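You operate a simulated robot arm through the tools that you are given. There is no shell and no other tool. Be economical: measure what you need, move in short steps, check, and stop when the job is done.

You run a simulated two-armed robot. Do the job below in one go: nothing can be reset, and whatever is moved stays where it is left.

## Task
Print 27 and 65 on the tube in the ink marker.
Fine: upper knob 27, lower knob 65, ink slide OPEN, one stroke of the lever; shut the ink slide after. Where these are worked on the way, their far stop is far enough and under half their travel is too little: ink slide.

It is judged by the outcome, as a careful person would: the job done as asked, and still so three seconds after it is handed in. It fails if anything else is knocked over, pushed out of place, dropped, spilled or broken.

## Robot
Two 6-joint arms with two-finger parallel grippers on one trunk, on a base that drives. Base frame: it is fixed to the floor where the robot stands at the start and does not move with it; the origin is under the middle of the robot, x ahead of it, y to its left, z up. Readings come in mm, rad, newtons and seconds.
The left shoulder is at the start at [-58, 177, 861], the right one opposite. With the tool pointing down near the work surface each hand reaches from about 100 to 760 mm from the robot's upright axis, wherever it stands, measured 20 degrees to its own side. Places, roughly: ink slide [800, 200, 900]; lower number knob [500, -100, 900]; marker lever [600, -100, 1100]; tube [4500, -1500, 750]; upper number knob [500, -100, 1000]. Payload 1.57 kg a hand.
The tool frame of a hand sits at the grasp point between the pads (the TCP): z along the fingers, y along the line on which they close. The tips reach 30 mm beyond it. Largest opening 80 mm; finger width 17, thickness 12; the body of the gripper, 40 by 82 mm, starts 80 mm behind the TCP.
Orientation is told as [roll, pitch, yaw] about the base's x, y, z axes, in that order, counted from this pose: with the fingers straight down and closing along the base's y, the tool's x points along the base's -x, its y along +y and its z along -z.

## Interface
- The arms move only by the tool drive_tool. It takes "left_motion", "right_motion" or both (then of equal length, played together; a hand with none holds still); each is a list of rows, each a list of 7 numbers: the finger opening in mm, from 0 to 80, then the shift along the tool's x, y, z in mm, then the turn, a rotation vector about the tool's x, y, z in rad. In form: [[claw, dx, dy, dz, wx, wy, wz], ...]. A call has 1 to 12 rows; each row is the pose to reach, as a shift and turn from the pose commanded when the call began, along the tool's axes at that moment. Rows are played at 5 a second. More than 50 mm and 0.15 rad between two rows, or a gripper value outside its range, and nothing of the call is played. Where a pose cannot be reached the arm comes as near as it can. A force on the tool above 90 N (or 10 N above the force at the start of the call, whichever is more), or a blocked arm, ends the call early, and 0.2 s more pass. The fingers move at their own pace (about 72 mm/s each) and stop on an object; they squeeze with about 29 N. The grip force told is the motor's: it shows also when the fingers shut on nothing. Time passes only in rows, and 0.2 s behind the last, so rows that repeat a pose let the fingers close. It gives the time, the measured TCP pose, the force on the tool (base axes), the opening and the grip force at its end, in the units of the frame above (readings bear some noise), with the torque about the TCP (base axes, N m) and any sound that the robot's microphone picked up.
- Cameras (640 x 400 px; columns grow to the right, rows downward): "scene" is now at [41.2, 11.6, 1598.9]; the picture's right is [0.14, -0.99, 0.00], its down [-0.64, -0.09, -0.77] and it looks along [0.76, 0.11, -0.64] (base axes); focal length 252 px, centre (320, 200). "left" rides on the left gripper at [72, 7, -122] in its tool frame; the picture's right is [-0.09, 1.00, 0.00], its down [-0.84, -0.08, -0.54] and it looks along [-0.54, -0.05, 0.84] (tool axes); focal length 238 px, centre (320, 200). "right" rides on the right gripper at [72, -7, -122] in its tool frame; the picture's right is [0.09, 1.00, 0.00], its down [-0.84, 0.08, -0.54] and it looks along [-0.54, 0.05, 0.84] (tool axes); focal length 238 px, centre (320, 200). There is no depth. A picture from a camera that has moved, and an enlarged one, comes with that camera's place and axes in the base frame and with its lens.
- get_image(camera): a new picture of that camera. The clock stands still meanwhile.
- raise_lower(by): slides the trunk up (or, below 0, down) by that many mm; the arms and the scene camera ride with it, the base frame stays. It gives what a move gives, with no picture.
- base_move(legs): drives the robot by 1 to 6 legs, each [ahead, left, turn to the left] in mm, mm and rad, along the robot's own axes; the way and the turn of a leg run together, so that a leg with both is an arc; at most 1500 mm and 3.142 rad a leg. The arms and the cameras ride along, it lands a little off, and it stops where it bumps. It gives what a move gives.
- pan_tilt(pan, tilt): turns the head with the scene camera to pan (to the left, within 2.496 rad either way) and tilt (down, from -0.506 to 1.204), counted from straight ahead of the robot. It gives what a move gives.
- zoom(camera, box): a new picture of the part [left, top, right, bottom] of that camera's present view, enlarged. The clock stands still meanwhile.
- sign_off(): hands the job in; it is judged then, once.

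Work in short steps. Places have to be worked out from the pictures, the camera data and where the tool is seen: move nearer, look again, correct. Check each grasp and each placing, and mend what went wrong. You have 120 turns and 92 pictures in all, those below and enlarged ones among them. Open the grippers and draw the arms clear of the work before you hand the job in, unless the task says otherwise; then end with one line.

The tools are called after ">>>" as a command line: name --argument value ..., lists and objects as JSON in quotes. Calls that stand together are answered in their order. drive_tool: Moves the arms, as the interface text tells. Its arguments: {"type":"object","properties":{"left_motion":{"type":"array"},"right_motion":{"type":"array"}},"required":[]} The other tools are called the same way: raise_lower (by) slides the trunk up or down; base_move (legs) drives the base; pan_tilt (pan, tilt) turns the head that bears the scene camera; get_image (camera) takes a picture; zoom (camera, box) takes an enlarged picture of a part of a camera's view; sign_off () hands the job in.

At the start:

```text
clock: 0.0
left_ee_pos: [320.8, 136.7, 1375.4]
left_tool_rot: [0.001, 0.0, 0.001]
left_wrist_force: [0.2, -0.6, 0.1]
left_torque: [0.0, 0.03, 0.02]
left_grip_width: 79.7
left_finger_force: 0.1
right_ee_pos: [391.1, -134.9, 1337.4]
right_tool_rot: [0.0, 0.001, 0.0]
right_wrist_force: [0.1, 0.7, -0.5]
right_torque: [0.02, 0.01, 0.01]
right_grip_width: 80.2
right_finger_force: 0.0
trunk travel left (down, up): [-301.0, 26.0]
robot x, y, heading: [2.4, 2.9, 0.001]
head pan, tilt: [0.138, 0.696]
```

scene: 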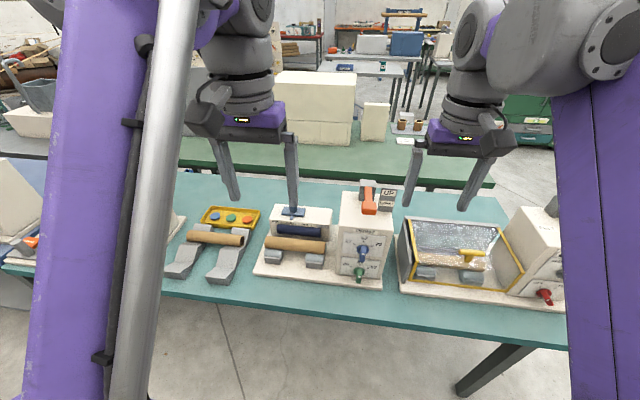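
right: 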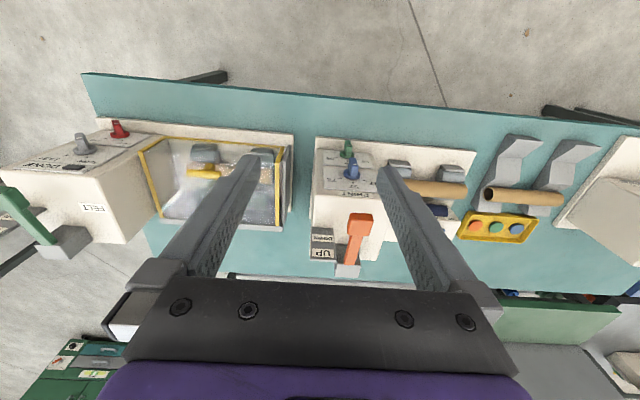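
left: 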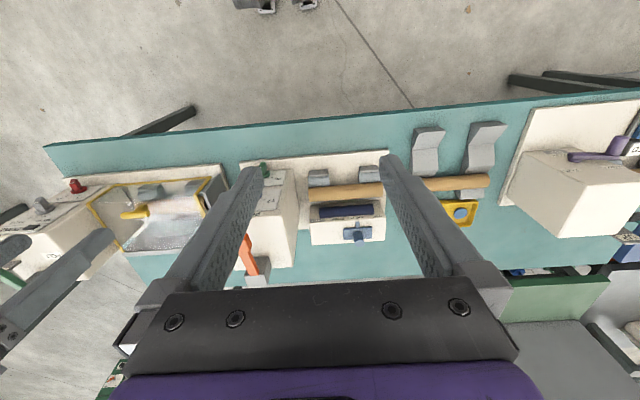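

I'll look closely at the machine first, to see knobs, slide, lever and what lies in the marker.

>>> zoom --camera "scene" --box '[240, 170, 420, 300]'

>>> zoom --camera "left" --box '[220, 130, 420, 300]'

>>> zoom --camera "scene" --box '[320, 0, 560, 150]'

```text
3.08 times, centred on (330, 235) of scene
camera zoom: at [41.2, 11.6, 1598.9], right [0.14, -0.99, 0.0], down [-0.64, -0.09, -0.77], along [0.76, 0.11, -0.64], focal length 775 px, centre (289, 92)
```

zoom: 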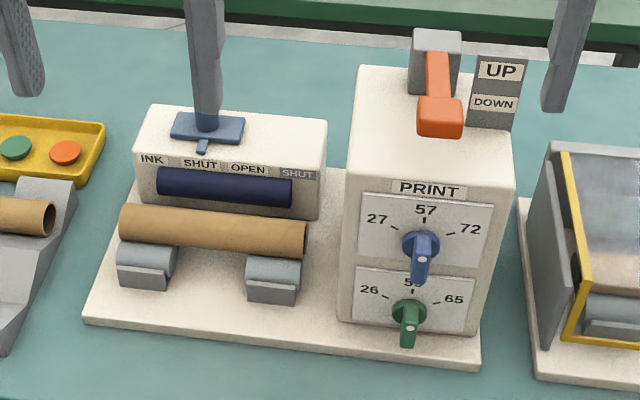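

```text
2.35 times, centred on (320, 215) of left
camera zoom: at [250.3, 142.0, 1496.6], right [0.09, 1.0, 0.0], down [0.84, -0.08, 0.54], along [0.54, -0.05, -0.84], focal length 561 px, centre (320, 165)
```

zoom: 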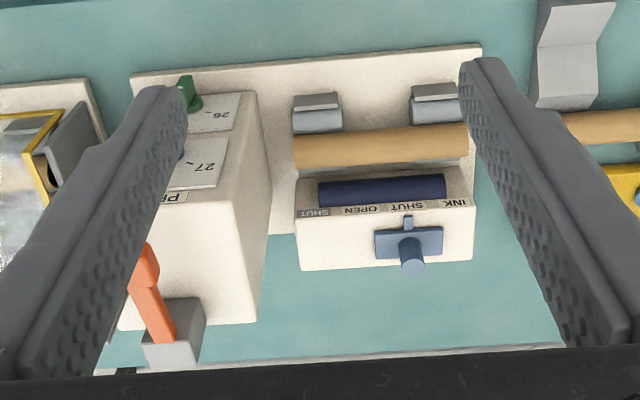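

```text
2.67 times, centred on (440, 75) of scene
camera zoom: at [41.2, 11.6, 1598.9], right [0.14, -0.99, 0.0], down [-0.64, -0.09, -0.77], along [0.76, 0.11, -0.64], focal length 671 px, centre (0, 533)
```

zoom: 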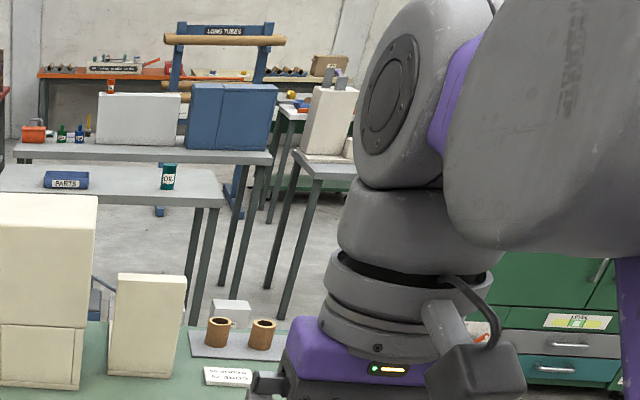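

The near marker already holds a tube, but the listed tube place is far off; I'll look at the far machine and the written notes.

>>> zoom --camera "scene" --box '[420, 20, 470, 70]'

>>> zoom --camera "scene" --box '[380, 105, 430, 150]'

```text
8.00 times, centred on (445, 45) of scene
camera zoom: at [41.2, 11.6, 1598.9], right [0.14, -0.99, 0.0], down [-0.64, -0.09, -0.77], along [0.76, 0.11, -0.64], focal length 2014 px, centre (-680, 1440)
```

zoom: 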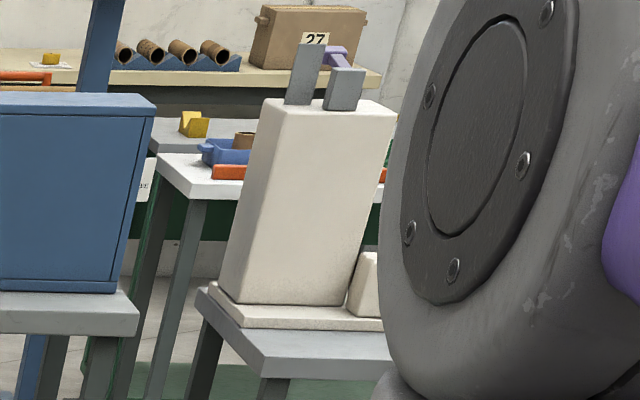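

```text
8.89 times, centred on (405, 128) of scene
camera zoom: at [41.2, 11.6, 1598.9], right [0.14, -0.99, 0.0], down [-0.64, -0.09, -0.77], along [0.76, 0.11, -0.64], focal length 2238 px, centre (-436, 844)
```

zoom: 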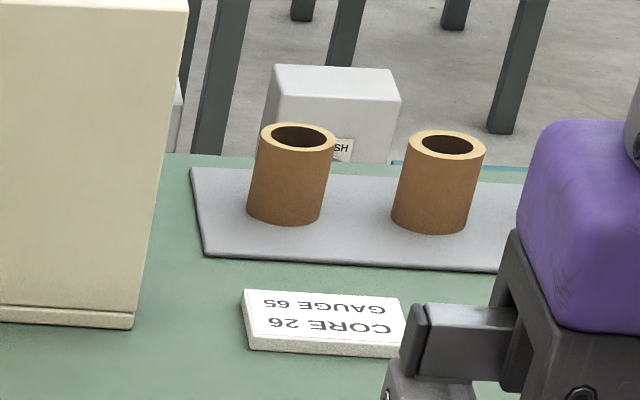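

The far machine is another marker turned away from here; the listed knobs, slide and lever match the near one, which holds a tube. I'll turn the right hand to point forward (towards the panel), which also clears the view.

>>> drive_tool --right_motion '[[60, 0, 0, 0, 0, -0.14, 0], [60, 0, 0, 0, 0, -0.28, 0], [60, 0, 0, 0, 0, -0.42, 0], [60, 0, 0, 0, 0, -0.56, 0], [60, 0, 0, 0, 0, -0.7, 0], [60, 0, 0, 0, 0, -0.84, 0], [60, 0, 0, 0, 0, -0.98, 0], [60, 0, 0, 0, 0, -1.12, 0], [60, 0, 0, 0, 0, -1.26, 0], [60, 0, 0, 0, 0, -1.4, 0], [60, 0, 0, 0, 0, -1.54, 0], [60, 0, 0, 0, 0, -1.5708, 0]]'

>>> get_image --camera "scene"

>>> get_image --camera "right"

```text
clock: 2.6
left_ee_pos: [323.0, 135.9, 1375.3]
left_tool_rot: [-0.002, 0.0, -0.001]
left_wrist_force: [1.5, 0.1, 0.3]
left_torque: [0.01, 0.0, -0.02]
left_grip_width: 80.1
left_finger_force: 0.0
right_ee_pos: [391.4, -135.7, 1337.3]
right_tool_rot: [2.224, -1.568, -2.226]
right_wrist_force: [-0.3, 0.5, 0.9]
right_torque: [0.04, 0.02, 0.03]
right_grip_width: 59.8
right_finger_force: 0.1
trunk travel left (down, up): [-301.0, 26.0]
robot x, y, heading: [-0.5, 1.3, -0.001]
head pan, tilt: [0.138, 0.696]
```

```text
83 pictures are left
camera scene: at [41.3, 11.7, 1598.9], right [0.14, -0.99, 0.0], down [-0.64, -0.09, -0.77], along [0.76, 0.11, -0.64], focal length 252 px, centre (320, 200)
```

scene: 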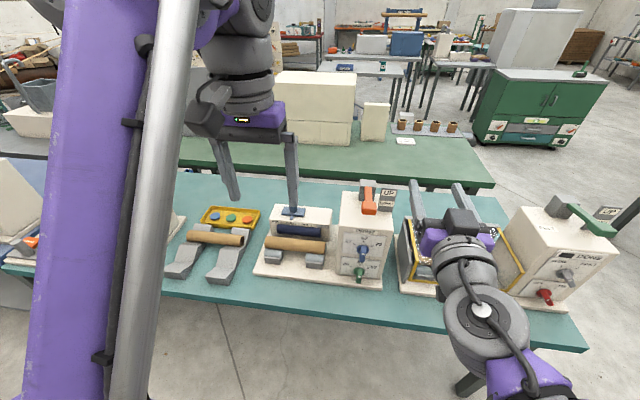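

```text
82 pictures are left
camera right: at [268.7, -142.6, 1265.5], right [0.0, 1.0, -0.09], down [-0.54, 0.08, 0.84], along [0.84, 0.05, 0.54], focal length 238 px, centre (320, 200)
```

right: 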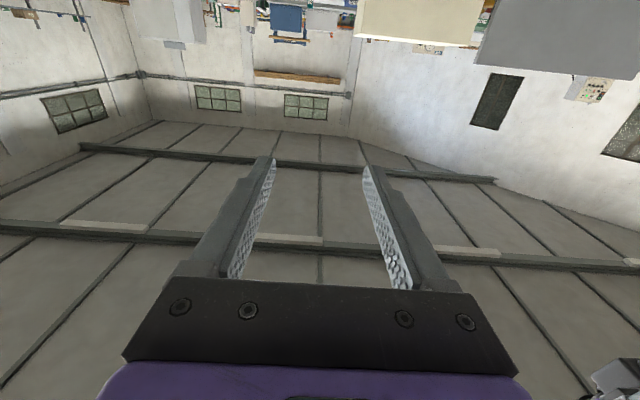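

The far station is now in sight; I'll zoom on it and on the near marker's labels.

>>> zoom --camera "scene" --box '[420, 20, 500, 70]'

>>> zoom --camera "scene" --box '[260, 195, 340, 245]'

>>> zoom --camera "scene" --box '[330, 175, 410, 290]'

```text
8.00 times, centred on (460, 45) of scene
camera zoom: at [41.3, 11.7, 1598.9], right [0.14, -0.99, 0.0], down [-0.64, -0.09, -0.77], along [0.76, 0.11, -0.64], focal length 2014 px, centre (-800, 1440)
```

zoom: 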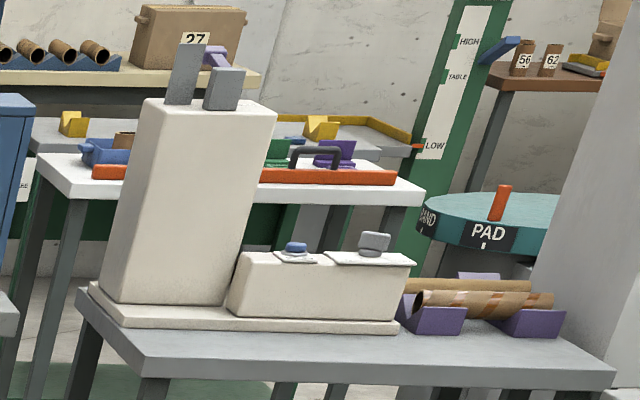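

```text
8.00 times, centred on (300, 220) of scene
camera zoom: at [41.3, 11.7, 1598.9], right [0.14, -0.99, 0.0], down [-0.64, -0.09, -0.77], along [0.76, 0.11, -0.64], focal length 2014 px, centre (480, 40)
```

zoom: 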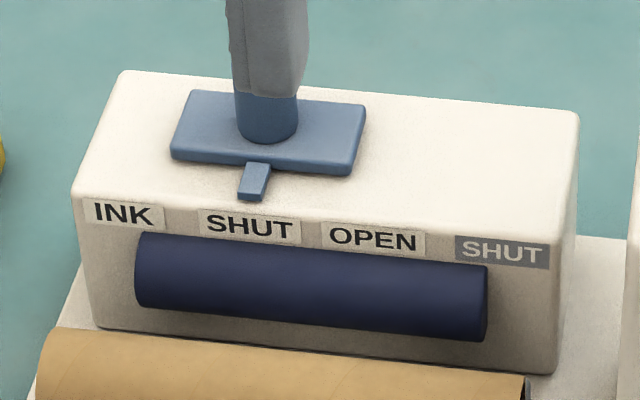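

```text
3.48 times, centred on (370, 232) of scene
camera zoom: at [41.3, 11.7, 1598.9], right [0.14, -0.99, 0.0], down [-0.64, -0.09, -0.77], along [0.76, 0.11, -0.64], focal length 876 px, centre (146, 87)
```

zoom: 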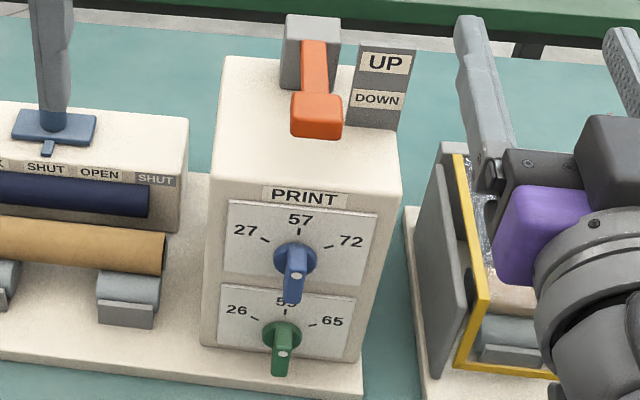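

The far station is a different marker with its own tubes; the asked knobs, slide and lever are on the near one, with its tube seated. I'll roll the right hand half a turn so its camera is on top, moving down toward the panel.

>>> drive_tool --right_motion '[[60, 20, 6, -5, 0, 0, 0.14], [60, 40, 12, -10, 0, 0, 0.28], [60, 60, 18, -15, 0, 0, 0.42], [60, 80, 24, -20, 0, 0, 0.56], [60, 100, 30, -25, 0, 0, 0.7], [60, 120, 36, -30, 0, 0, 0.84], [60, 140, 42, -35, 0, 0, 0.98], [60, 160, 48, -40, 0, 0, 1.12], [60, 180, 54, -45, 0, 0, 1.26], [60, 200, 60, -50, 0, 0, 1.4], [60, 220, 66, -55, 0, 0, 1.54], [60, 220, 66, -60, 0, 0, 1.5708]]'

```text
clock: 5.2
left_ee_pos: [322.5, 136.2, 1376.0]
left_tool_rot: [0.002, 0.0, 0.001]
left_wrist_force: [0.4, 0.3, -0.7]
left_torque: [0.01, -0.04, -0.02]
left_grip_width: 80.0
left_finger_force: 0.1
right_ee_pos: [338.8, -73.7, 1116.7]
right_tool_rot: [1.445, -0.11, -1.547]
right_wrist_force: [0.4, 0.4, 0.0]
right_torque: [0.04, 0.0, 0.02]
right_grip_width: 59.9
right_finger_force: 0.1
right hand out of reach, approached as far as the arm can: row 10, 11, 12
trunk travel left (down, up): [-301.0, 26.0]
robot x, y, heading: [1.5, -0.7, -0.002]
head pan, tilt: [0.138, 0.696]
```

The arm folds too tightly that near the body, so I back the base 150 mm, and then look.

>>> base_move --legs '[[-150, 0, 0]]'

>>> get_image --camera "right"

```text
clock: 6.6
left_ee_pos: [168.3, 135.0, 1374.6]
left_tool_rot: [0.0, 0.0, -0.002]
left_wrist_force: [0.9, -0.2, -0.2]
left_torque: [-0.02, -0.04, -0.03]
left_grip_width: 80.3
left_finger_force: 0.1
right_ee_pos: [184.9, -73.1, 1115.8]
right_tool_rot: [1.447, -0.115, -1.549]
right_wrist_force: [0.2, 0.4, 0.0]
right_torque: [-0.02, 0.02, 0.0]
right_grip_width: 60.0
right_finger_force: 0.1
trunk travel left (down, up): [-301.0, 26.0]
robot x, y, heading: [-152.1, -3.2, 0.0]
head pan, tilt: [0.138, 0.696]
```

```text
78 pictures are left
camera right: at [60.8, -4.5, 1117.7], right [0.12, 0.21, 0.97], down [-0.51, -0.83, 0.24], along [0.85, -0.52, 0.01], focal length 238 px, centre (320, 200)
```

right: 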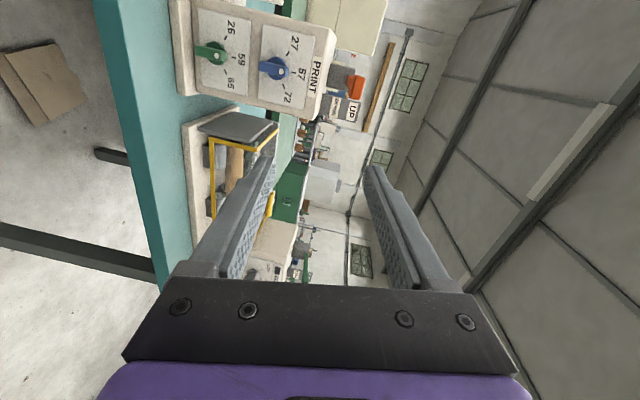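

The panel is visible; I'll zoom to read knob pointer directions.

>>> zoom --camera "right" --box '[170, 0, 330, 120]'

```text
3.33 times, centred on (250, 60) of right
camera zoom: at [60.8, -4.5, 1117.7], right [0.12, 0.21, 0.97], down [-0.51, -0.83, 0.24], along [0.85, -0.52, 0.01], focal length 794 px, centre (553, 667)
```

zoom: 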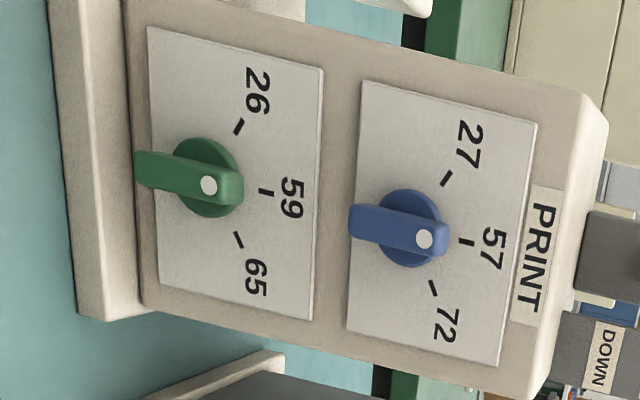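

Pointers stand at 57 and 59; fins are vertical. I judge the upper knob at about [545,-48,987] with front at x≈520, the lower one about z 871. I bring the right hand to a pre-grasp at [400,-48,987] pointing straight ahead.

>>> drive_tool --right_motion '[[60, 3.5, -9.8, 22.9, -0.0079, -0.0099, -0.1454], [60, 7, -19.6, 45.8, -0.0158, -0.0198, -0.2908], [60, 10.5, -29.4, 68.7, -0.0237, -0.0297, -0.4362], [60, 14, -39.2, 91.6, -0.0316, -0.0396, -0.5816], [60, 17.5, -49, 114.5, -0.0395, -0.0495, -0.727], [60, 21, -58.8, 137.4, -0.0474, -0.0594, -0.8724], [60, 24.5, -68.6, 160.3, -0.0553, -0.0693, -1.0178], [60, 28, -78.4, 183.2, -0.0632, -0.0792, -1.1632], [60, 31.5, -88.2, 206.1, -0.0711, -0.0891, -1.3086], [60, 34.9, -98.2, 229.3, -0.079, -0.099, -1.454]]'

>>> get_image --camera "right"

>>> get_image --camera "scene"

```text
clock: 8.8
left_ee_pos: [169.3, 135.1, 1374.4]
left_tool_rot: [0.0, 0.001, -0.001]
left_wrist_force: [0.4, 0.0, 0.5]
left_torque: [-0.03, 0.03, 0.01]
left_grip_width: 80.0
left_finger_force: 0.0
right_ee_pos: [399.2, -49.6, 987.2]
right_tool_rot: [-0.326, -1.562, 0.328]
right_wrist_force: [-0.1, -0.1, -0.2]
right_torque: [-0.02, 0.03, 0.0]
right_grip_width: 60.1
right_finger_force: 0.0
trunk travel left (down, up): [-301.0, 26.0]
robot x, y, heading: [-154.2, 3.1, -0.002]
head pan, tilt: [0.138, 0.696]
```

```text
76 pictures are left
camera right: at [276.4, -56.3, 916.4], right [0.0, 1.0, -0.09], down [-0.54, 0.08, 0.84], along [0.84, 0.05, 0.53], focal length 238 px, centre (320, 200)
```

right: 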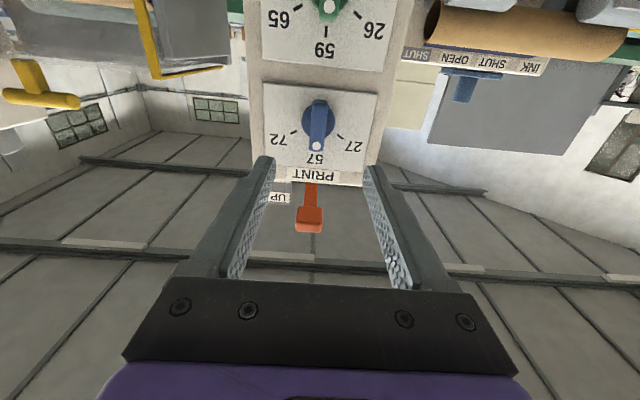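

```text
75 pictures are left
camera scene: at [-113.1, 11.7, 1598.9], right [0.14, -0.99, 0.0], down [-0.64, -0.09, -0.77], along [0.76, 0.1, -0.64], focal length 252 px, centre (320, 200)
```

scene: 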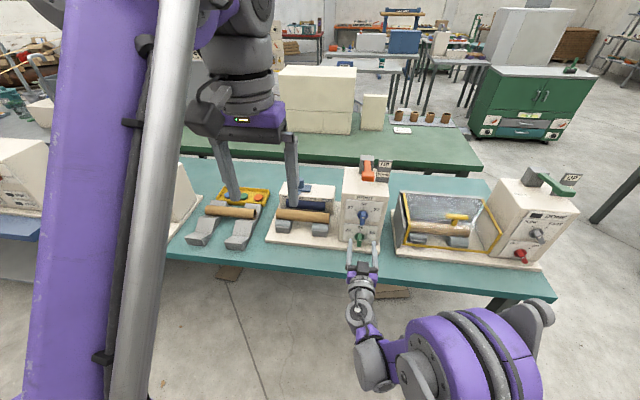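

The camera agrees: knob axis about y -49, z 982. I advance to x≈512 and close on the fin.

>>> drive_tool --right_motion '[[60, 5, 0, 40, 0, 0, 0], [60, 5, 0, 80, 0, 0, 0], [60, 5, 0, 100, 0, 0, 0], [60, 5, 0, 113, 0, 0, 0], [40, 5, 0, 113, 0, 0, 0], [25, 5, 0, 113, 0, 0, 0]]'

>>> get_image --camera "right"

```text
clock: 10.2
left_ee_pos: [167.7, 135.3, 1375.3]
left_tool_rot: [0.0, 0.001, -0.002]
left_wrist_force: [0.0, -0.1, 0.1]
left_torque: [-0.03, 0.0, -0.02]
left_grip_width: 80.1
left_finger_force: 0.2
right_ee_pos: [510.0, -46.7, 981.7]
right_tool_rot: [0.02, -1.563, -0.019]
right_wrist_force: [0.0, 0.7, 0.3]
right_torque: [-0.01, 0.02, 0.01]
right_grip_width: 25.3
right_finger_force: 0.0
trunk travel left (down, up): [-301.0, 26.0]
robot x, y, heading: [-153.0, -0.4, -0.004]
head pan, tilt: [0.138, 0.696]
```

```text
74 pictures are left
camera right: at [387.8, -55.1, 911.0], right [0.0, 1.0, -0.09], down [-0.54, 0.08, 0.84], along [0.84, 0.05, 0.53], focal length 238 px, centre (320, 200)
```

right: 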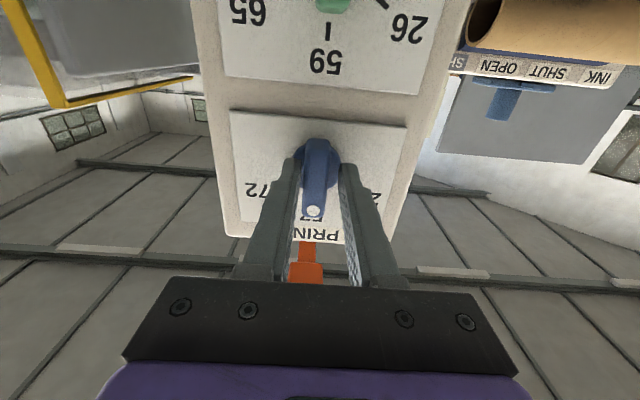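

The fin sits between the pads; I close fully on it.

>>> drive_tool --right_motion '[[5, 0, 0, 0, 0, 0, 0], [5, 0, 0, 0, 0, 0, 0], [5, 0, 0, 0, 0, 0, 0]]'

```text
clock: 11.0
left_ee_pos: [168.8, 133.7, 1375.3]
left_tool_rot: [0.003, -0.001, -0.002]
left_wrist_force: [0.4, -0.2, 0.3]
left_torque: [0.03, 0.02, 0.03]
left_grip_width: 80.1
left_finger_force: 0.1
right_ee_pos: [510.1, -50.7, 982.3]
right_tool_rot: [0.182, -1.564, -0.183]
right_wrist_force: [0.7, -11.8, -0.1]
right_torque: [0.09, -0.1, -0.24]
right_grip_width: 15.7
right_finger_force: 31.3
trunk travel left (down, up): [-301.0, 26.0]
robot x, y, heading: [-156.6, -3.3, -0.006]
head pan, tilt: [0.138, 0.696]
```

Gripped (15.7 mm) with a slight side load, so I shift 2 mm to -y and turn counter-clockwise (−z) toward 27.

>>> drive_tool --right_motion '[[5, 0, -2, 0, 0, 0, 0], [5, 0, -2, 0, 0, 0, -0.12], [5, 0, -2, 0, 0, 0, -0.24], [5, 0, -2, 0, 0, 0, -0.36], [5, 0, -2, 0, 0, 0, -0.48], [5, 0, -2, 0, 0, 0, -0.6], [5, 0, -2, 0, 0, 0, -0.72], [5, 0, -2, 0, 0, 0, -0.84], [5, 0, -2, 0, 0, 0, -0.94], [5, 0, -2, 0, 0, 0, -1.0]]'

>>> get_image --camera "right"

```text
clock: 13.2
left_ee_pos: [164.4, 132.9, 1376.9]
left_tool_rot: [0.003, -0.002, -0.002]
left_wrist_force: [-0.1, 0.5, -0.4]
left_torque: [0.02, -0.03, -0.01]
left_grip_width: 79.7
left_finger_force: 0.1
right_ee_pos: [509.7, -54.1, 982.8]
right_tool_rot: [-1.565, -0.571, 1.566]
right_wrist_force: [-8.9, -18.4, 11.9]
right_torque: [0.03, -0.18, -0.81]
right_grip_width: 16.0
right_finger_force: 31.5
trunk travel left (down, up): [-301.0, 26.0]
robot x, y, heading: [-152.5, -1.6, -0.005]
head pan, tilt: [0.138, 0.696]
```

```text
73 pictures are left
camera right: at [388.3, -117.7, 950.9], right [0.0, 0.46, -0.89], down [-0.54, 0.75, 0.39], along [0.84, 0.48, 0.25], focal length 238 px, centre (320, 200)
```

right: 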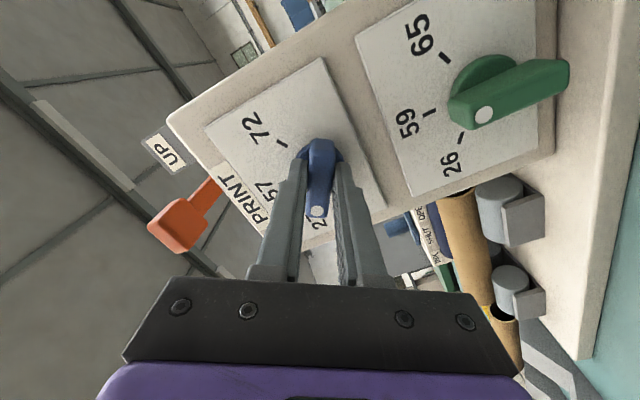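

Turned about 1 rad; I open, draw straight back and read the pointer.

>>> drive_tool --right_motion '[[30, 0, 0, 0, 0, 0, 0], [50, 0, 0, 0, 0, 0, 0], [50, 0, 0, -45, 0, 0, 0], [50, 0, 0, -90, 0, 0, 0], [50, 0, 0, -130, 0, 0, 0]]'

>>> zoom --camera "right" --box '[240, 0, 480, 180]'

```text
clock: 14.4
left_ee_pos: [167.6, 136.3, 1376.1]
left_tool_rot: [-0.001, 0.0, -0.002]
left_wrist_force: [-0.3, 0.5, 0.2]
left_torque: [0.0, -0.01, 0.01]
left_grip_width: 79.9
left_finger_force: 0.1
right_ee_pos: [380.8, -47.1, 983.3]
right_tool_rot: [-1.563, -0.571, 1.566]
right_wrist_force: [-0.6, 0.1, -0.5]
right_torque: [-0.01, 0.0, -0.01]
right_grip_width: 50.0
right_finger_force: 0.1
trunk travel left (down, up): [-301.0, 26.0]
robot x, y, heading: [-155.9, 0.1, -0.002]
head pan, tilt: [0.138, 0.696]
```

```text
2.22 times, centred on (360, 90) of right
camera zoom: at [257.9, -112.3, 950.7], right [-0.01, 0.46, -0.89], down [-0.54, 0.74, 0.39], along [0.84, 0.48, 0.24], focal length 530 px, centre (231, 444)
```

zoom: 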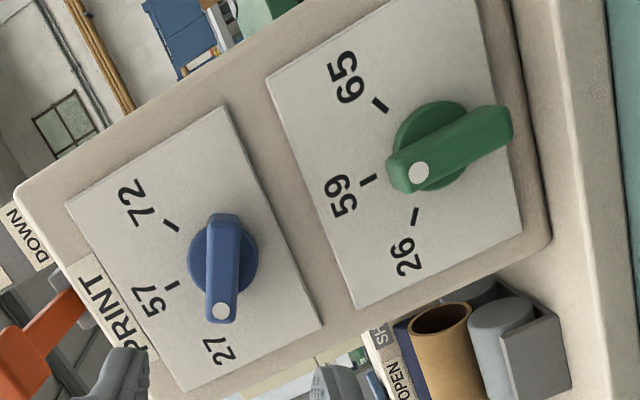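

The fin points at about 27; I roll the hand back upright and a little back for a straighter reading.

>>> drive_tool --right_motion '[[50, 0, 0, -5, 0, 0, 0.14], [50, 0, 0, -10, 0, 0, 0.28], [50, 0, 0, -15, 0, 0, 0.42], [50, 0, 0, -20, 0, 0, 0.56], [50, 0, 0, -25, 0, 0, 0.7], [50, 0, 0, -30, 0, 0, 0.84], [50, 0, 0, -30, 0, 0, 1.0]]'

>>> zoom --camera "right" --box '[240, 0, 420, 180]'

>>> zoom --camera "scene" --box '[330, 180, 400, 260]'

```text
refused: row 7 steps farther than a row can; nothing moved
```

```text
2.22 times, centred on (330, 90) of right
camera zoom: at [257.9, -112.3, 950.7], right [-0.01, 0.46, -0.89], down [-0.54, 0.74, 0.39], along [0.84, 0.48, 0.24], focal length 530 px, centre (298, 444)
```

zoom: 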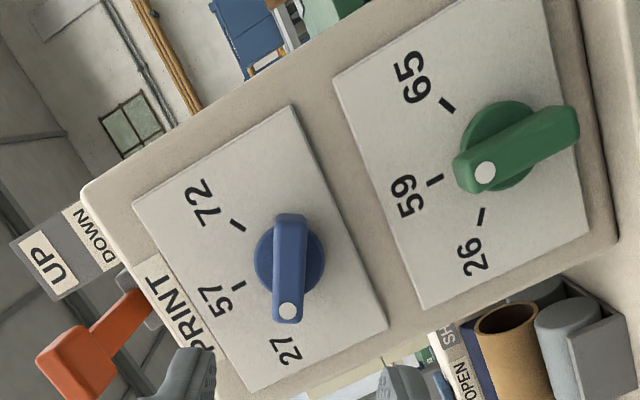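

```text
5.00 times, centred on (365, 220) of scene
camera zoom: at [-114.9, 11.9, 1598.9], right [0.14, -0.99, 0.0], down [-0.64, -0.09, -0.77], along [0.76, 0.1, -0.64], focal length 1259 px, centre (95, 100)
```

zoom: 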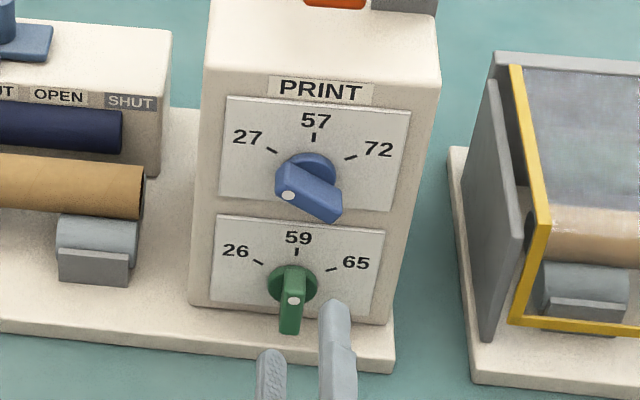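

In the scene view the fin lies along the 27 tick. I roll the hand back (7 steps were too coarse), lowering toward the lower knob.

>>> drive_tool --right_motion '[[50, 0, 0, 0, 0, 0, 0.14], [50, 0, 0, 0, 0, 0, 0.28], [50, 0, 0, 0, 0, 0, 0.42], [50, 0, 0, 0, 0, 0, 0.56], [50, 0, 0, 0, 0, 0, 0.7], [50, 0, 0, 0, 0, 0, 0.84], [50, 0, 0, 0, 0, 0, 0.98], [50, 0, 0, 0, 0, 0, 1.0]]'

>>> zoom --camera "right" --box '[230, 0, 420, 180]'

```text
clock: 16.2
left_ee_pos: [168.5, 136.4, 1374.8]
left_tool_rot: [0.0, -0.003, -0.002]
left_wrist_force: [0.2, 0.8, 0.6]
left_torque: [-0.01, 0.03, -0.01]
left_grip_width: 80.2
left_finger_force: 0.0
right_ee_pos: [381.7, -48.7, 981.6]
right_tool_rot: [0.258, -1.562, -0.254]
right_wrist_force: [-0.4, -0.2, 0.0]
right_torque: [0.0, 0.01, 0.0]
right_grip_width: 50.2
right_finger_force: 0.2
trunk travel left (down, up): [-301.0, 26.0]
robot x, y, heading: [-152.2, -0.1, -0.001]
head pan, tilt: [0.138, 0.696]
```

```text
2.22 times, centred on (325, 90) of right
camera zoom: at [259.3, -57.4, 912.0], right [0.0, 1.0, -0.09], down [-0.54, 0.07, 0.84], along [0.84, 0.05, 0.53], focal length 530 px, centre (309, 444)
```

zoom: 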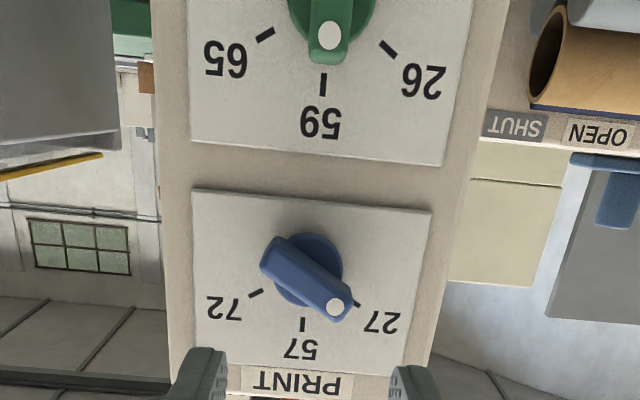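

Upper knob is on 27. Lower knob axis judged at [~545,-50,870]; I go down, forward, and close on its fin.

>>> drive_tool --right_motion '[[50, 40, -1, 0, 0, 0, 0], [50, 80, -1, 0, 0, 0, 0], [50, 112, -1, 0, 0, 0, 0], [50, 112, -1, 40, 0, 0, 0], [50, 112, -1, 80, 0, 0, 0], [50, 112, -1, 110, 0, 0, 0], [50, 112, -1, 129, 0, 0, 0], [25, 112, -1, 129, 0, 0, 0], [25, 112, -1, 129, 0, 0, 0]]'

>>> get_image --camera "right"

```text
clock: 18.2
left_ee_pos: [167.6, 135.4, 1375.2]
left_tool_rot: [0.0, 0.001, 0.0]
left_wrist_force: [0.1, -0.4, 0.6]
left_torque: [-0.01, -0.03, 0.07]
left_grip_width: 80.2
left_finger_force: 0.1
right_ee_pos: [511.5, -51.4, 870.2]
right_tool_rot: [-0.003, -1.565, 0.006]
right_wrist_force: [-0.6, 0.0, 0.5]
right_torque: [0.01, 0.03, -0.04]
right_grip_width: 25.0
right_finger_force: 0.0
right hand out of reach, approached as far as the arm can: row 2, 3, 4
trunk travel left (down, up): [-301.0, 26.0]
robot x, y, heading: [-155.4, 1.2, -0.001]
head pan, tilt: [0.138, 0.696]
```

```text
68 pictures are left
camera right: at [389.1, -59.2, 800.4], right [0.0, 1.0, -0.09], down [-0.54, 0.08, 0.84], along [0.84, 0.05, 0.53], focal length 238 px, centre (320, 200)
```

right: 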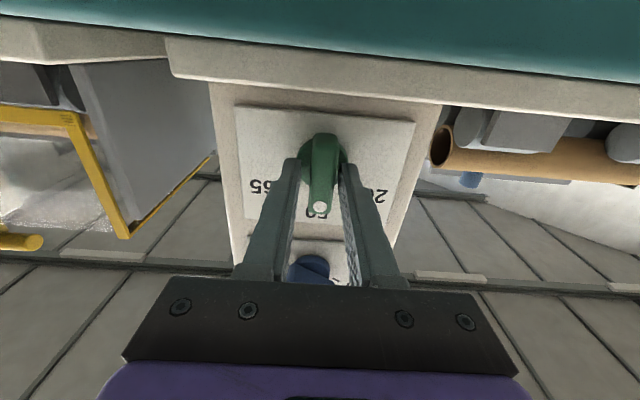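

The green fin is between the pads; I close and turn clockwise (+z) toward 65.

>>> drive_tool --right_motion '[[5, 0, 0, 0, 0, 0, 0], [5, 0, 0, 0, 0, 0, 0], [5, 0, 0, 0, 0, 0, 0.12], [5, 0, 0, 0, 0, 0, 0.24], [5, 0, 0, 0, 0, 0, 0.36], [5, 0, 0, 0, 0, 0, 0.48], [5, 0, 0, 0, 0, 0, 0.6], [5, 0, 0, 0, 0, 0, 0.72], [5, 0, 0, 0, 0, 0, 0.84], [5, 0, 0, 0, 0, 0, 0.94], [5, 0, 0, 0, 0, 0, 1.01]]'

```text
clock: 20.6
left_ee_pos: [168.0, 137.9, 1375.4]
left_tool_rot: [-0.003, -0.002, -0.002]
left_wrist_force: [-0.5, 0.3, 0.1]
left_torque: [0.0, 0.0, -0.04]
left_grip_width: 79.8
left_finger_force: 0.2
right_ee_pos: [509.8, -51.9, 870.4]
right_tool_rot: [1.563, -0.559, -1.565]
right_wrist_force: [15.2, 11.1, 20.8]
right_torque: [0.03, -0.46, 0.97]
right_grip_width: 16.0
right_finger_force: 31.8
trunk travel left (down, up): [-301.0, 26.0]
robot x, y, heading: [-156.5, 0.8, -0.004]
head pan, tilt: [0.138, 0.696]
```

Turned; I open, draw back and read both knobs.

>>> drive_tool --right_motion '[[30, 0, 0, 0, 0, 0, 0], [50, 0, 0, 0, 0, 0, 0], [50, 0, 0, -45, 0, 0, 0], [50, 0, 0, -90, 0, 0, 0], [50, 0, 0, -130, 0, 0, 0]]'

>>> zoom --camera "right" --box '[160, 0, 420, 180]'

>>> zoom --camera "scene" --box '[330, 180, 400, 260]'

```text
clock: 21.8
left_ee_pos: [167.9, 135.8, 1376.6]
left_tool_rot: [0.0, -0.002, -0.002]
left_wrist_force: [0.5, 0.4, -0.1]
left_torque: [0.0, 0.03, -0.03]
left_grip_width: 80.1
left_finger_force: 0.0
right_ee_pos: [412.6, -41.2, 904.0]
right_tool_rot: [1.561, -0.562, -1.563]
right_wrist_force: [-0.5, 0.9, -0.6]
right_torque: [0.0, 0.0, 0.02]
right_grip_width: 50.3
right_finger_force: 0.0
right hand out of reach, approached as far as the arm can: row 4, 5
trunk travel left (down, up): [-301.0, 26.0]
robot x, y, heading: [-153.6, 1.5, 0.001]
head pan, tilt: [0.138, 0.696]
```

```text
2.22 times, centred on (290, 90) of right
camera zoom: at [289.2, 15.9, 862.1], right [0.0, 0.61, 0.79], down [-0.54, -0.67, 0.52], along [0.84, -0.43, 0.32], focal length 530 px, centre (387, 444)
```

zoom: 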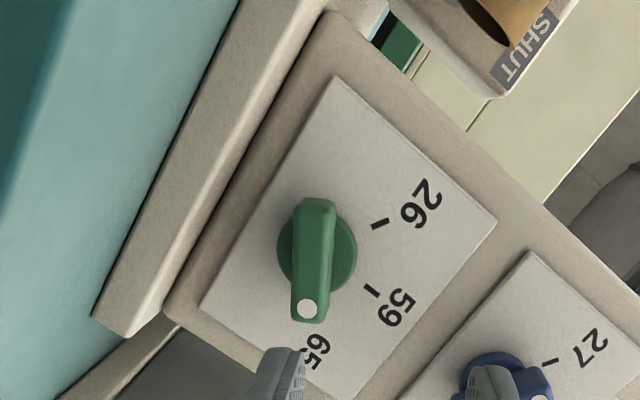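

```text
5.00 times, centred on (365, 220) of scene
camera zoom: at [-114.9, 11.9, 1598.9], right [0.14, -0.99, 0.0], down [-0.64, -0.09, -0.77], along [0.76, 0.1, -0.64], focal length 1259 px, centre (95, 100)
```

zoom: 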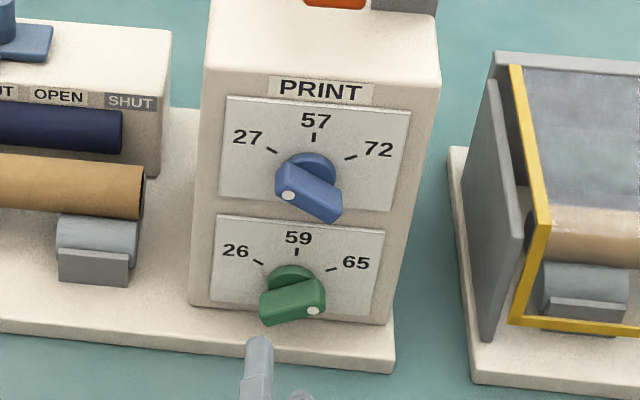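

Both knobs look right (65 fin lies on its tick within a few degrees). I now draw the right hand up, back to roll zero, from which I'll check again straight on.

>>> drive_tool --right_motion '[[50, 0, 0, -30, 0, 0, -0.12], [50, 0, 0, -30, 0, 0, -0.24], [50, 0, 0, -30, 0, 0, -0.36], [50, 0, 0, -30, 0, 0, -0.48], [50, 0, 0, -30, 0, 0, -0.6], [50, -26, 28, -30, 0, 0, -0.72], [50, -52, 55, -30, 0, 0, -0.84], [50, -78, 83, -30, 0, 0, -0.94], [50, -78, 83, -30, 0, 0, -1.01]]'

>>> zoom --camera "right" --box '[230, 0, 420, 180]'

```text
clock: 23.8
left_ee_pos: [168.9, 136.2, 1374.2]
left_tool_rot: [0.0, 0.0, -0.001]
left_wrist_force: [-0.1, 0.5, -0.6]
left_torque: [-0.04, 0.0, 0.01]
left_grip_width: 79.8
left_finger_force: 0.1
right_ee_pos: [384.5, -63.4, 1012.8]
right_tool_rot: [-0.205, -1.559, 0.204]
right_wrist_force: [0.5, 0.1, -0.3]
right_torque: [0.02, 0.01, 0.01]
right_grip_width: 49.8
right_finger_force: 0.0
right hand out of reach, approached as far as the arm can: row 1, 2, 3, 4, 5
trunk travel left (down, up): [-301.0, 26.0]
robot x, y, heading: [-155.4, 3.3, -0.0]
head pan, tilt: [0.138, 0.696]
```

```text
2.22 times, centred on (325, 90) of right
camera zoom: at [262.1, -70.4, 942.2], right [0.0, 1.0, -0.09], down [-0.54, 0.08, 0.84], along [0.84, 0.05, 0.53], focal length 530 px, centre (309, 444)
```

zoom: 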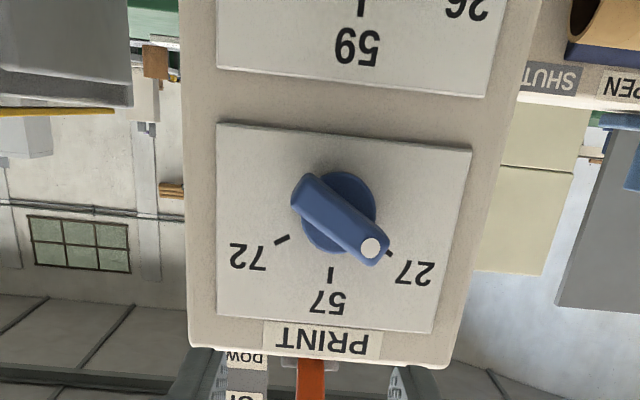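

Projecting the ticks to the panel gives them at ±55°, and the fins stand at about 57°, so both knobs are well on their numbers. I now raise the right hand out of the way, then drive forward so the left hand can reach the slide.

>>> drive_tool --right_motion '[[50, -36, -9, -18, 0, 0, 0], [50, -72, -18, -36, 0, 0, 0], [50, -108, -27, -54, 0, 0, 0], [50, -144, -36, -72, 0, 0, 0], [50, -180, -45, -90, 0, 0, 0], [50, -216, -54, -108, 0, 0, 0], [50, -252, -63, -126, 0, 0, 0], [50, -288, -70, -140, 0, 0, 0]]'

>>> base_move --legs '[[150, 0, 0]]'

>>> get_image --camera "left"

```text
clock: 25.6
left_ee_pos: [167.0, 135.5, 1374.5]
left_tool_rot: [-0.001, -0.001, 0.0]
left_wrist_force: [-1.0, 0.3, 1.3]
left_torque: [-0.01, 0.01, 0.0]
left_grip_width: 80.1
left_finger_force: 0.1
right_ee_pos: [247.2, -133.3, 1302.1]
right_tool_rot: [0.096, -1.563, -0.096]
right_wrist_force: [-0.9, 0.1, -0.4]
right_torque: [0.01, 0.02, 0.01]
right_grip_width: 50.2
right_finger_force: 0.1
trunk travel left (down, up): [-301.0, 26.0]
robot x, y, heading: [-156.5, -2.0, -0.006]
head pan, tilt: [0.138, 0.696]
```

```text
clock: 27.0
left_ee_pos: [316.5, 135.6, 1374.0]
left_tool_rot: [-0.001, 0.003, 0.0]
left_wrist_force: [0.1, 0.7, -0.1]
left_torque: [0.02, -0.03, -0.01]
left_grip_width: 79.9
left_finger_force: 0.1
right_ee_pos: [396.1, -133.7, 1301.3]
right_tool_rot: [0.013, -1.564, -0.012]
right_wrist_force: [0.0, 0.5, 0.4]
right_torque: [-0.03, 0.01, 0.02]
right_grip_width: 50.2
right_finger_force: 0.0
trunk travel left (down, up): [-301.0, 26.0]
robot x, y, heading: [-3.9, -1.2, -0.007]
head pan, tilt: [0.138, 0.696]
```

```text
64 pictures are left
camera left: at [243.3, 142.1, 1496.4], right [0.09, 1.0, 0.0], down [0.84, -0.08, 0.54], along [0.54, -0.05, -0.84], focal length 238 px, centre (320, 200)
```

left: 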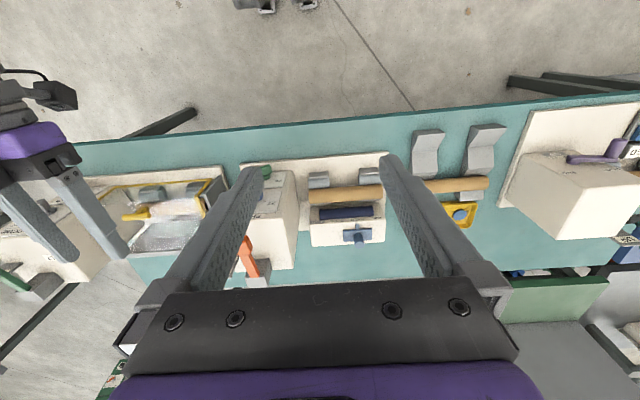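

The left hand goes to a spot above and short of the slide, about [640,200,1150].

>>> drive_tool --left_motion '[[70, -40, 8, 10, 0, 0, 0], [70, -80, 16, 25, 0, 0, 0], [70, -120, 24, 45, 0, 0, 0], [70, -160, 32, 70, 0, 0, 0], [70, -200, 40, 95, 0, 0, 0], [70, -240, 48, 125, 0, 0, 0], [70, -280, 56, 150, 0, 0, 0], [70, -310, 62, 185, 0, 0, 0], [70, -324, 65, 224, 0, 0, 0]]'

>>> get_image --camera "left"

>>> get_image --camera "scene"

```text
refused: row 6 steps farther than a row can; nothing moved
```

```text
63 pictures are left
camera left: at [243.3, 142.1, 1496.4], right [0.09, 1.0, 0.0], down [0.84, -0.08, 0.54], along [0.54, -0.05, -0.84], focal length 238 px, centre (320, 200)
```

left: 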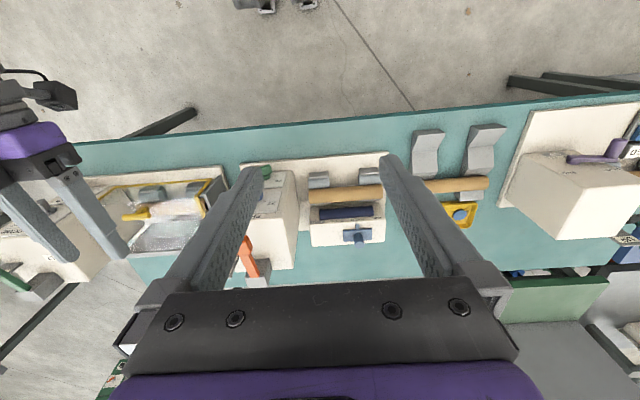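

```text
62 pictures are left
camera scene: at [34.2, 11.6, 1598.7], right [0.14, -0.99, 0.0], down [-0.63, -0.09, -0.77], along [0.76, 0.11, -0.64], focal length 252 px, centre (320, 200)
```

scene: 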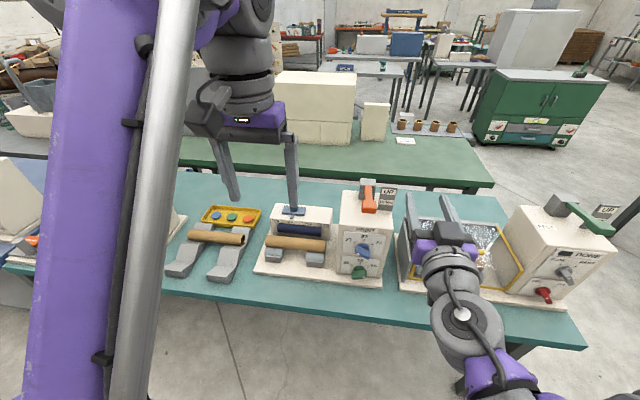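

Steps were a bit too long; I repeat with 12 rows.

>>> drive_tool --left_motion '[[70, -27, 5.4, 18.6, 0, 0, 0], [70, -54, 10.8, 37.2, 0, 0, 0], [70, -81, 16.2, 55.8, 0, 0, 0], [70, -108, 21.6, 74.4, 0, 0, 0], [70, -135, 27, 93, 0, 0, 0], [70, -162, 32.4, 111.6, 0, 0, 0], [70, -189, 37.8, 130.2, 0, 0, 0], [70, -216, 43.2, 148.8, 0, 0, 0], [70, -243, 48.6, 167.4, 0, 0, 0], [70, -270, 54, 186, 0, 0, 0], [70, -297, 59.4, 204.6, 0, 0, 0], [70, -324, 65, 224, 0, 0, 0]]'

>>> get_image --camera "left"

>>> get_image --camera "scene"

```text
clock: 29.6
left_ee_pos: [613.2, 195.7, 1141.4]
left_tool_rot: [0.001, 0.001, 0.0]
left_wrist_force: [0.0, 0.2, 0.0]
left_torque: [0.0, 0.03, -0.02]
left_grip_width: 70.0
left_finger_force: 0.1
left hand out of reach, approached as far as the arm can: row 10, 11, 12
right_ee_pos: [398.7, -133.0, 1301.4]
right_tool_rot: [-0.01, -1.563, 0.011]
right_wrist_force: [-0.5, -0.1, 0.3]
right_torque: [0.01, 0.03, 0.0]
right_grip_width: 50.0
right_finger_force: 0.2
trunk travel left (down, up): [-301.0, 26.0]
robot x, y, heading: [-7.6, 0.5, -0.002]
head pan, tilt: [0.138, 0.696]
```

```text
61 pictures are left
camera left: at [540.7, 201.6, 1263.4], right [0.09, 1.0, 0.0], down [0.84, -0.08, 0.54], along [0.54, -0.05, -0.84], focal length 238 px, centre (320, 200)
```

left: 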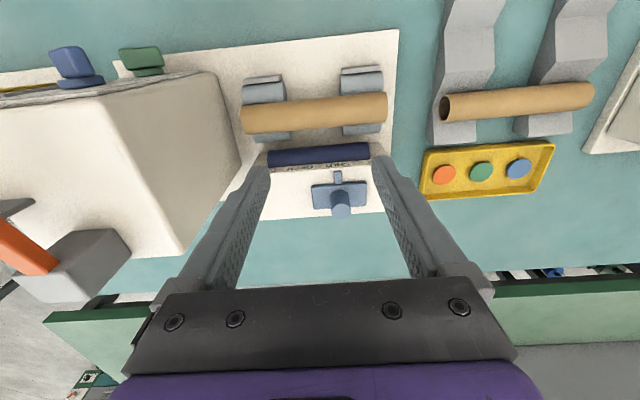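

```text
60 pictures are left
camera scene: at [36.9, 12.0, 1598.9], right [0.14, -0.99, 0.0], down [-0.64, -0.09, -0.77], along [0.76, 0.11, -0.64], focal length 252 px, centre (320, 200)
```

scene: 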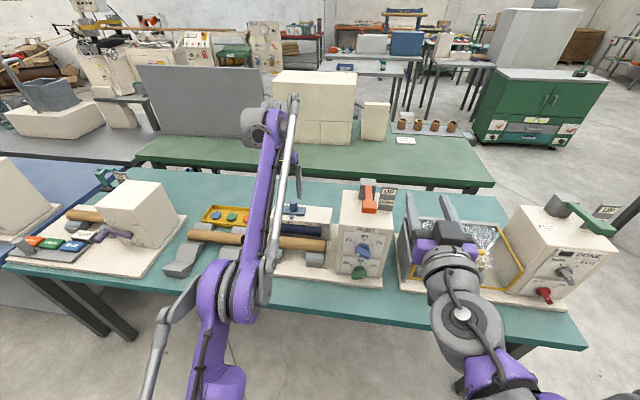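

Judged from three views, the slide's post stands at about [730,214], plate z≈954, top z≈998. Straight-down reach ends short, so I tilt the left hand forward 0.75 rad and approach above it.

>>> drive_tool --left_motion '[[70, 0, 0, 0, 0, -0.125, 0], [70, 0, 0, 0, 0, -0.25, 0], [70, 0, 0, 0, 0, -0.375, 0], [70, 0, 0, 0, 0, -0.5, 0], [70, 0, 0, 0, 0, -0.625, 0], [70, 0, 0, 0, 0, -0.75, 0], [70, -30, 6, 15, 0, -0.75, 0], [70, -60, 12, 30, 0, -0.75, 0], [70, -90, 18, 50, 0, -0.75, 0], [70, -115, 18, 75, 0, -0.75, 0]]'

>>> get_image --camera "left"

>>> get_image --camera "scene"

```text
clock: 31.8
left_ee_pos: [727.6, 218.6, 1067.3]
left_tool_rot: [0.0, -0.748, 0.0]
left_wrist_force: [-0.3, 0.4, 0.6]
left_torque: [0.02, 0.03, 0.0]
left_grip_width: 70.2
left_finger_force: 0.1
right_ee_pos: [398.7, -132.7, 1301.8]
right_tool_rot: [0.014, -1.562, -0.006]
right_wrist_force: [-0.6, 0.8, -0.1]
right_torque: [0.0, -0.03, 0.03]
right_grip_width: 50.1
right_finger_force: 0.0
trunk travel left (down, up): [-301.0, 26.0]
robot x, y, heading: [-5.6, 2.2, 0.001]
head pan, tilt: [0.138, 0.696]
```

```text
59 pictures are left
camera left: at [591.2, 223.6, 1106.3], right [0.07, 1.0, 0.06], down [0.24, -0.08, 0.97], along [0.97, -0.05, -0.25], focal length 238 px, centre (320, 200)
```

left: 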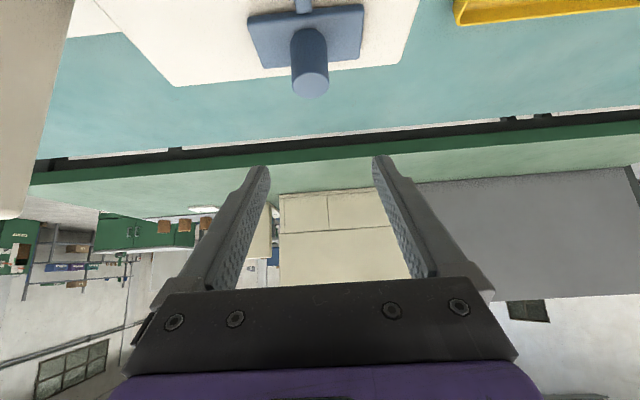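

```text
58 pictures are left
camera scene: at [36.7, 11.7, 1598.9], right [0.14, -0.99, 0.0], down [-0.64, -0.09, -0.77], along [0.76, 0.11, -0.64], focal length 252 px, centre (320, 200)
```

scene: 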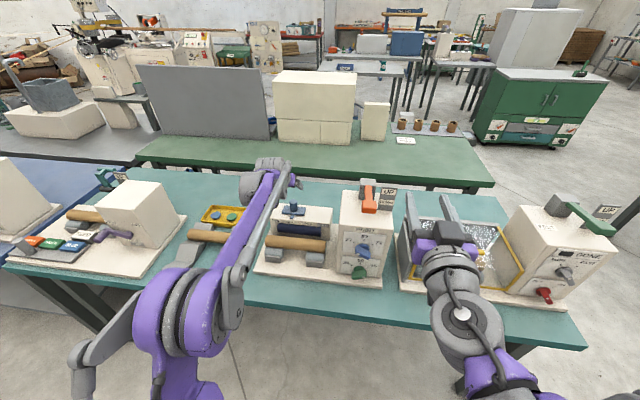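

The post is at about [730,216], z 949–989. I lower straight down around it to TCP z≈988.

>>> drive_tool --left_motion '[[70, 18, -2, 19, 0, 0, 0], [70, 36, -2, 38, 0, 0, 0], [70, 54, -2, 57, 0, 0, 0], [45, 54, -2, 57, 0, 0, 0]]'

>>> get_image --camera "left"

```text
clock: 32.8
left_ee_pos: [725.7, 216.0, 987.8]
left_tool_rot: [0.0, -0.751, 0.0]
left_wrist_force: [-0.7, -1.8, 0.3]
left_torque: [0.04, 0.0, 0.0]
left_grip_width: 45.2
left_finger_force: 0.1
right_ee_pos: [397.6, -133.5, 1302.6]
right_tool_rot: [0.026, -1.565, -0.021]
right_wrist_force: [0.1, 0.0, 0.1]
right_torque: [0.01, -0.04, 0.03]
right_grip_width: 50.1
right_finger_force: 0.0
trunk travel left (down, up): [-301.0, 26.0]
robot x, y, heading: [-7.5, 0.9, 0.002]
head pan, tilt: [0.138, 0.696]
```

```text
57 pictures are left
camera left: at [590.2, 221.6, 1027.7], right [0.07, 1.0, 0.06], down [0.24, -0.08, 0.97], along [0.97, -0.05, -0.25], focal length 238 px, centre (320, 200)
```

left: 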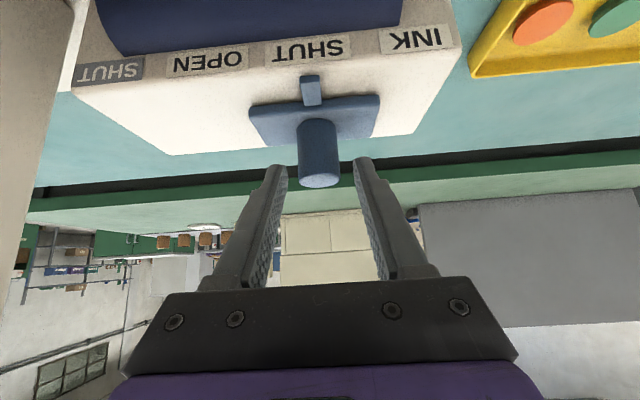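

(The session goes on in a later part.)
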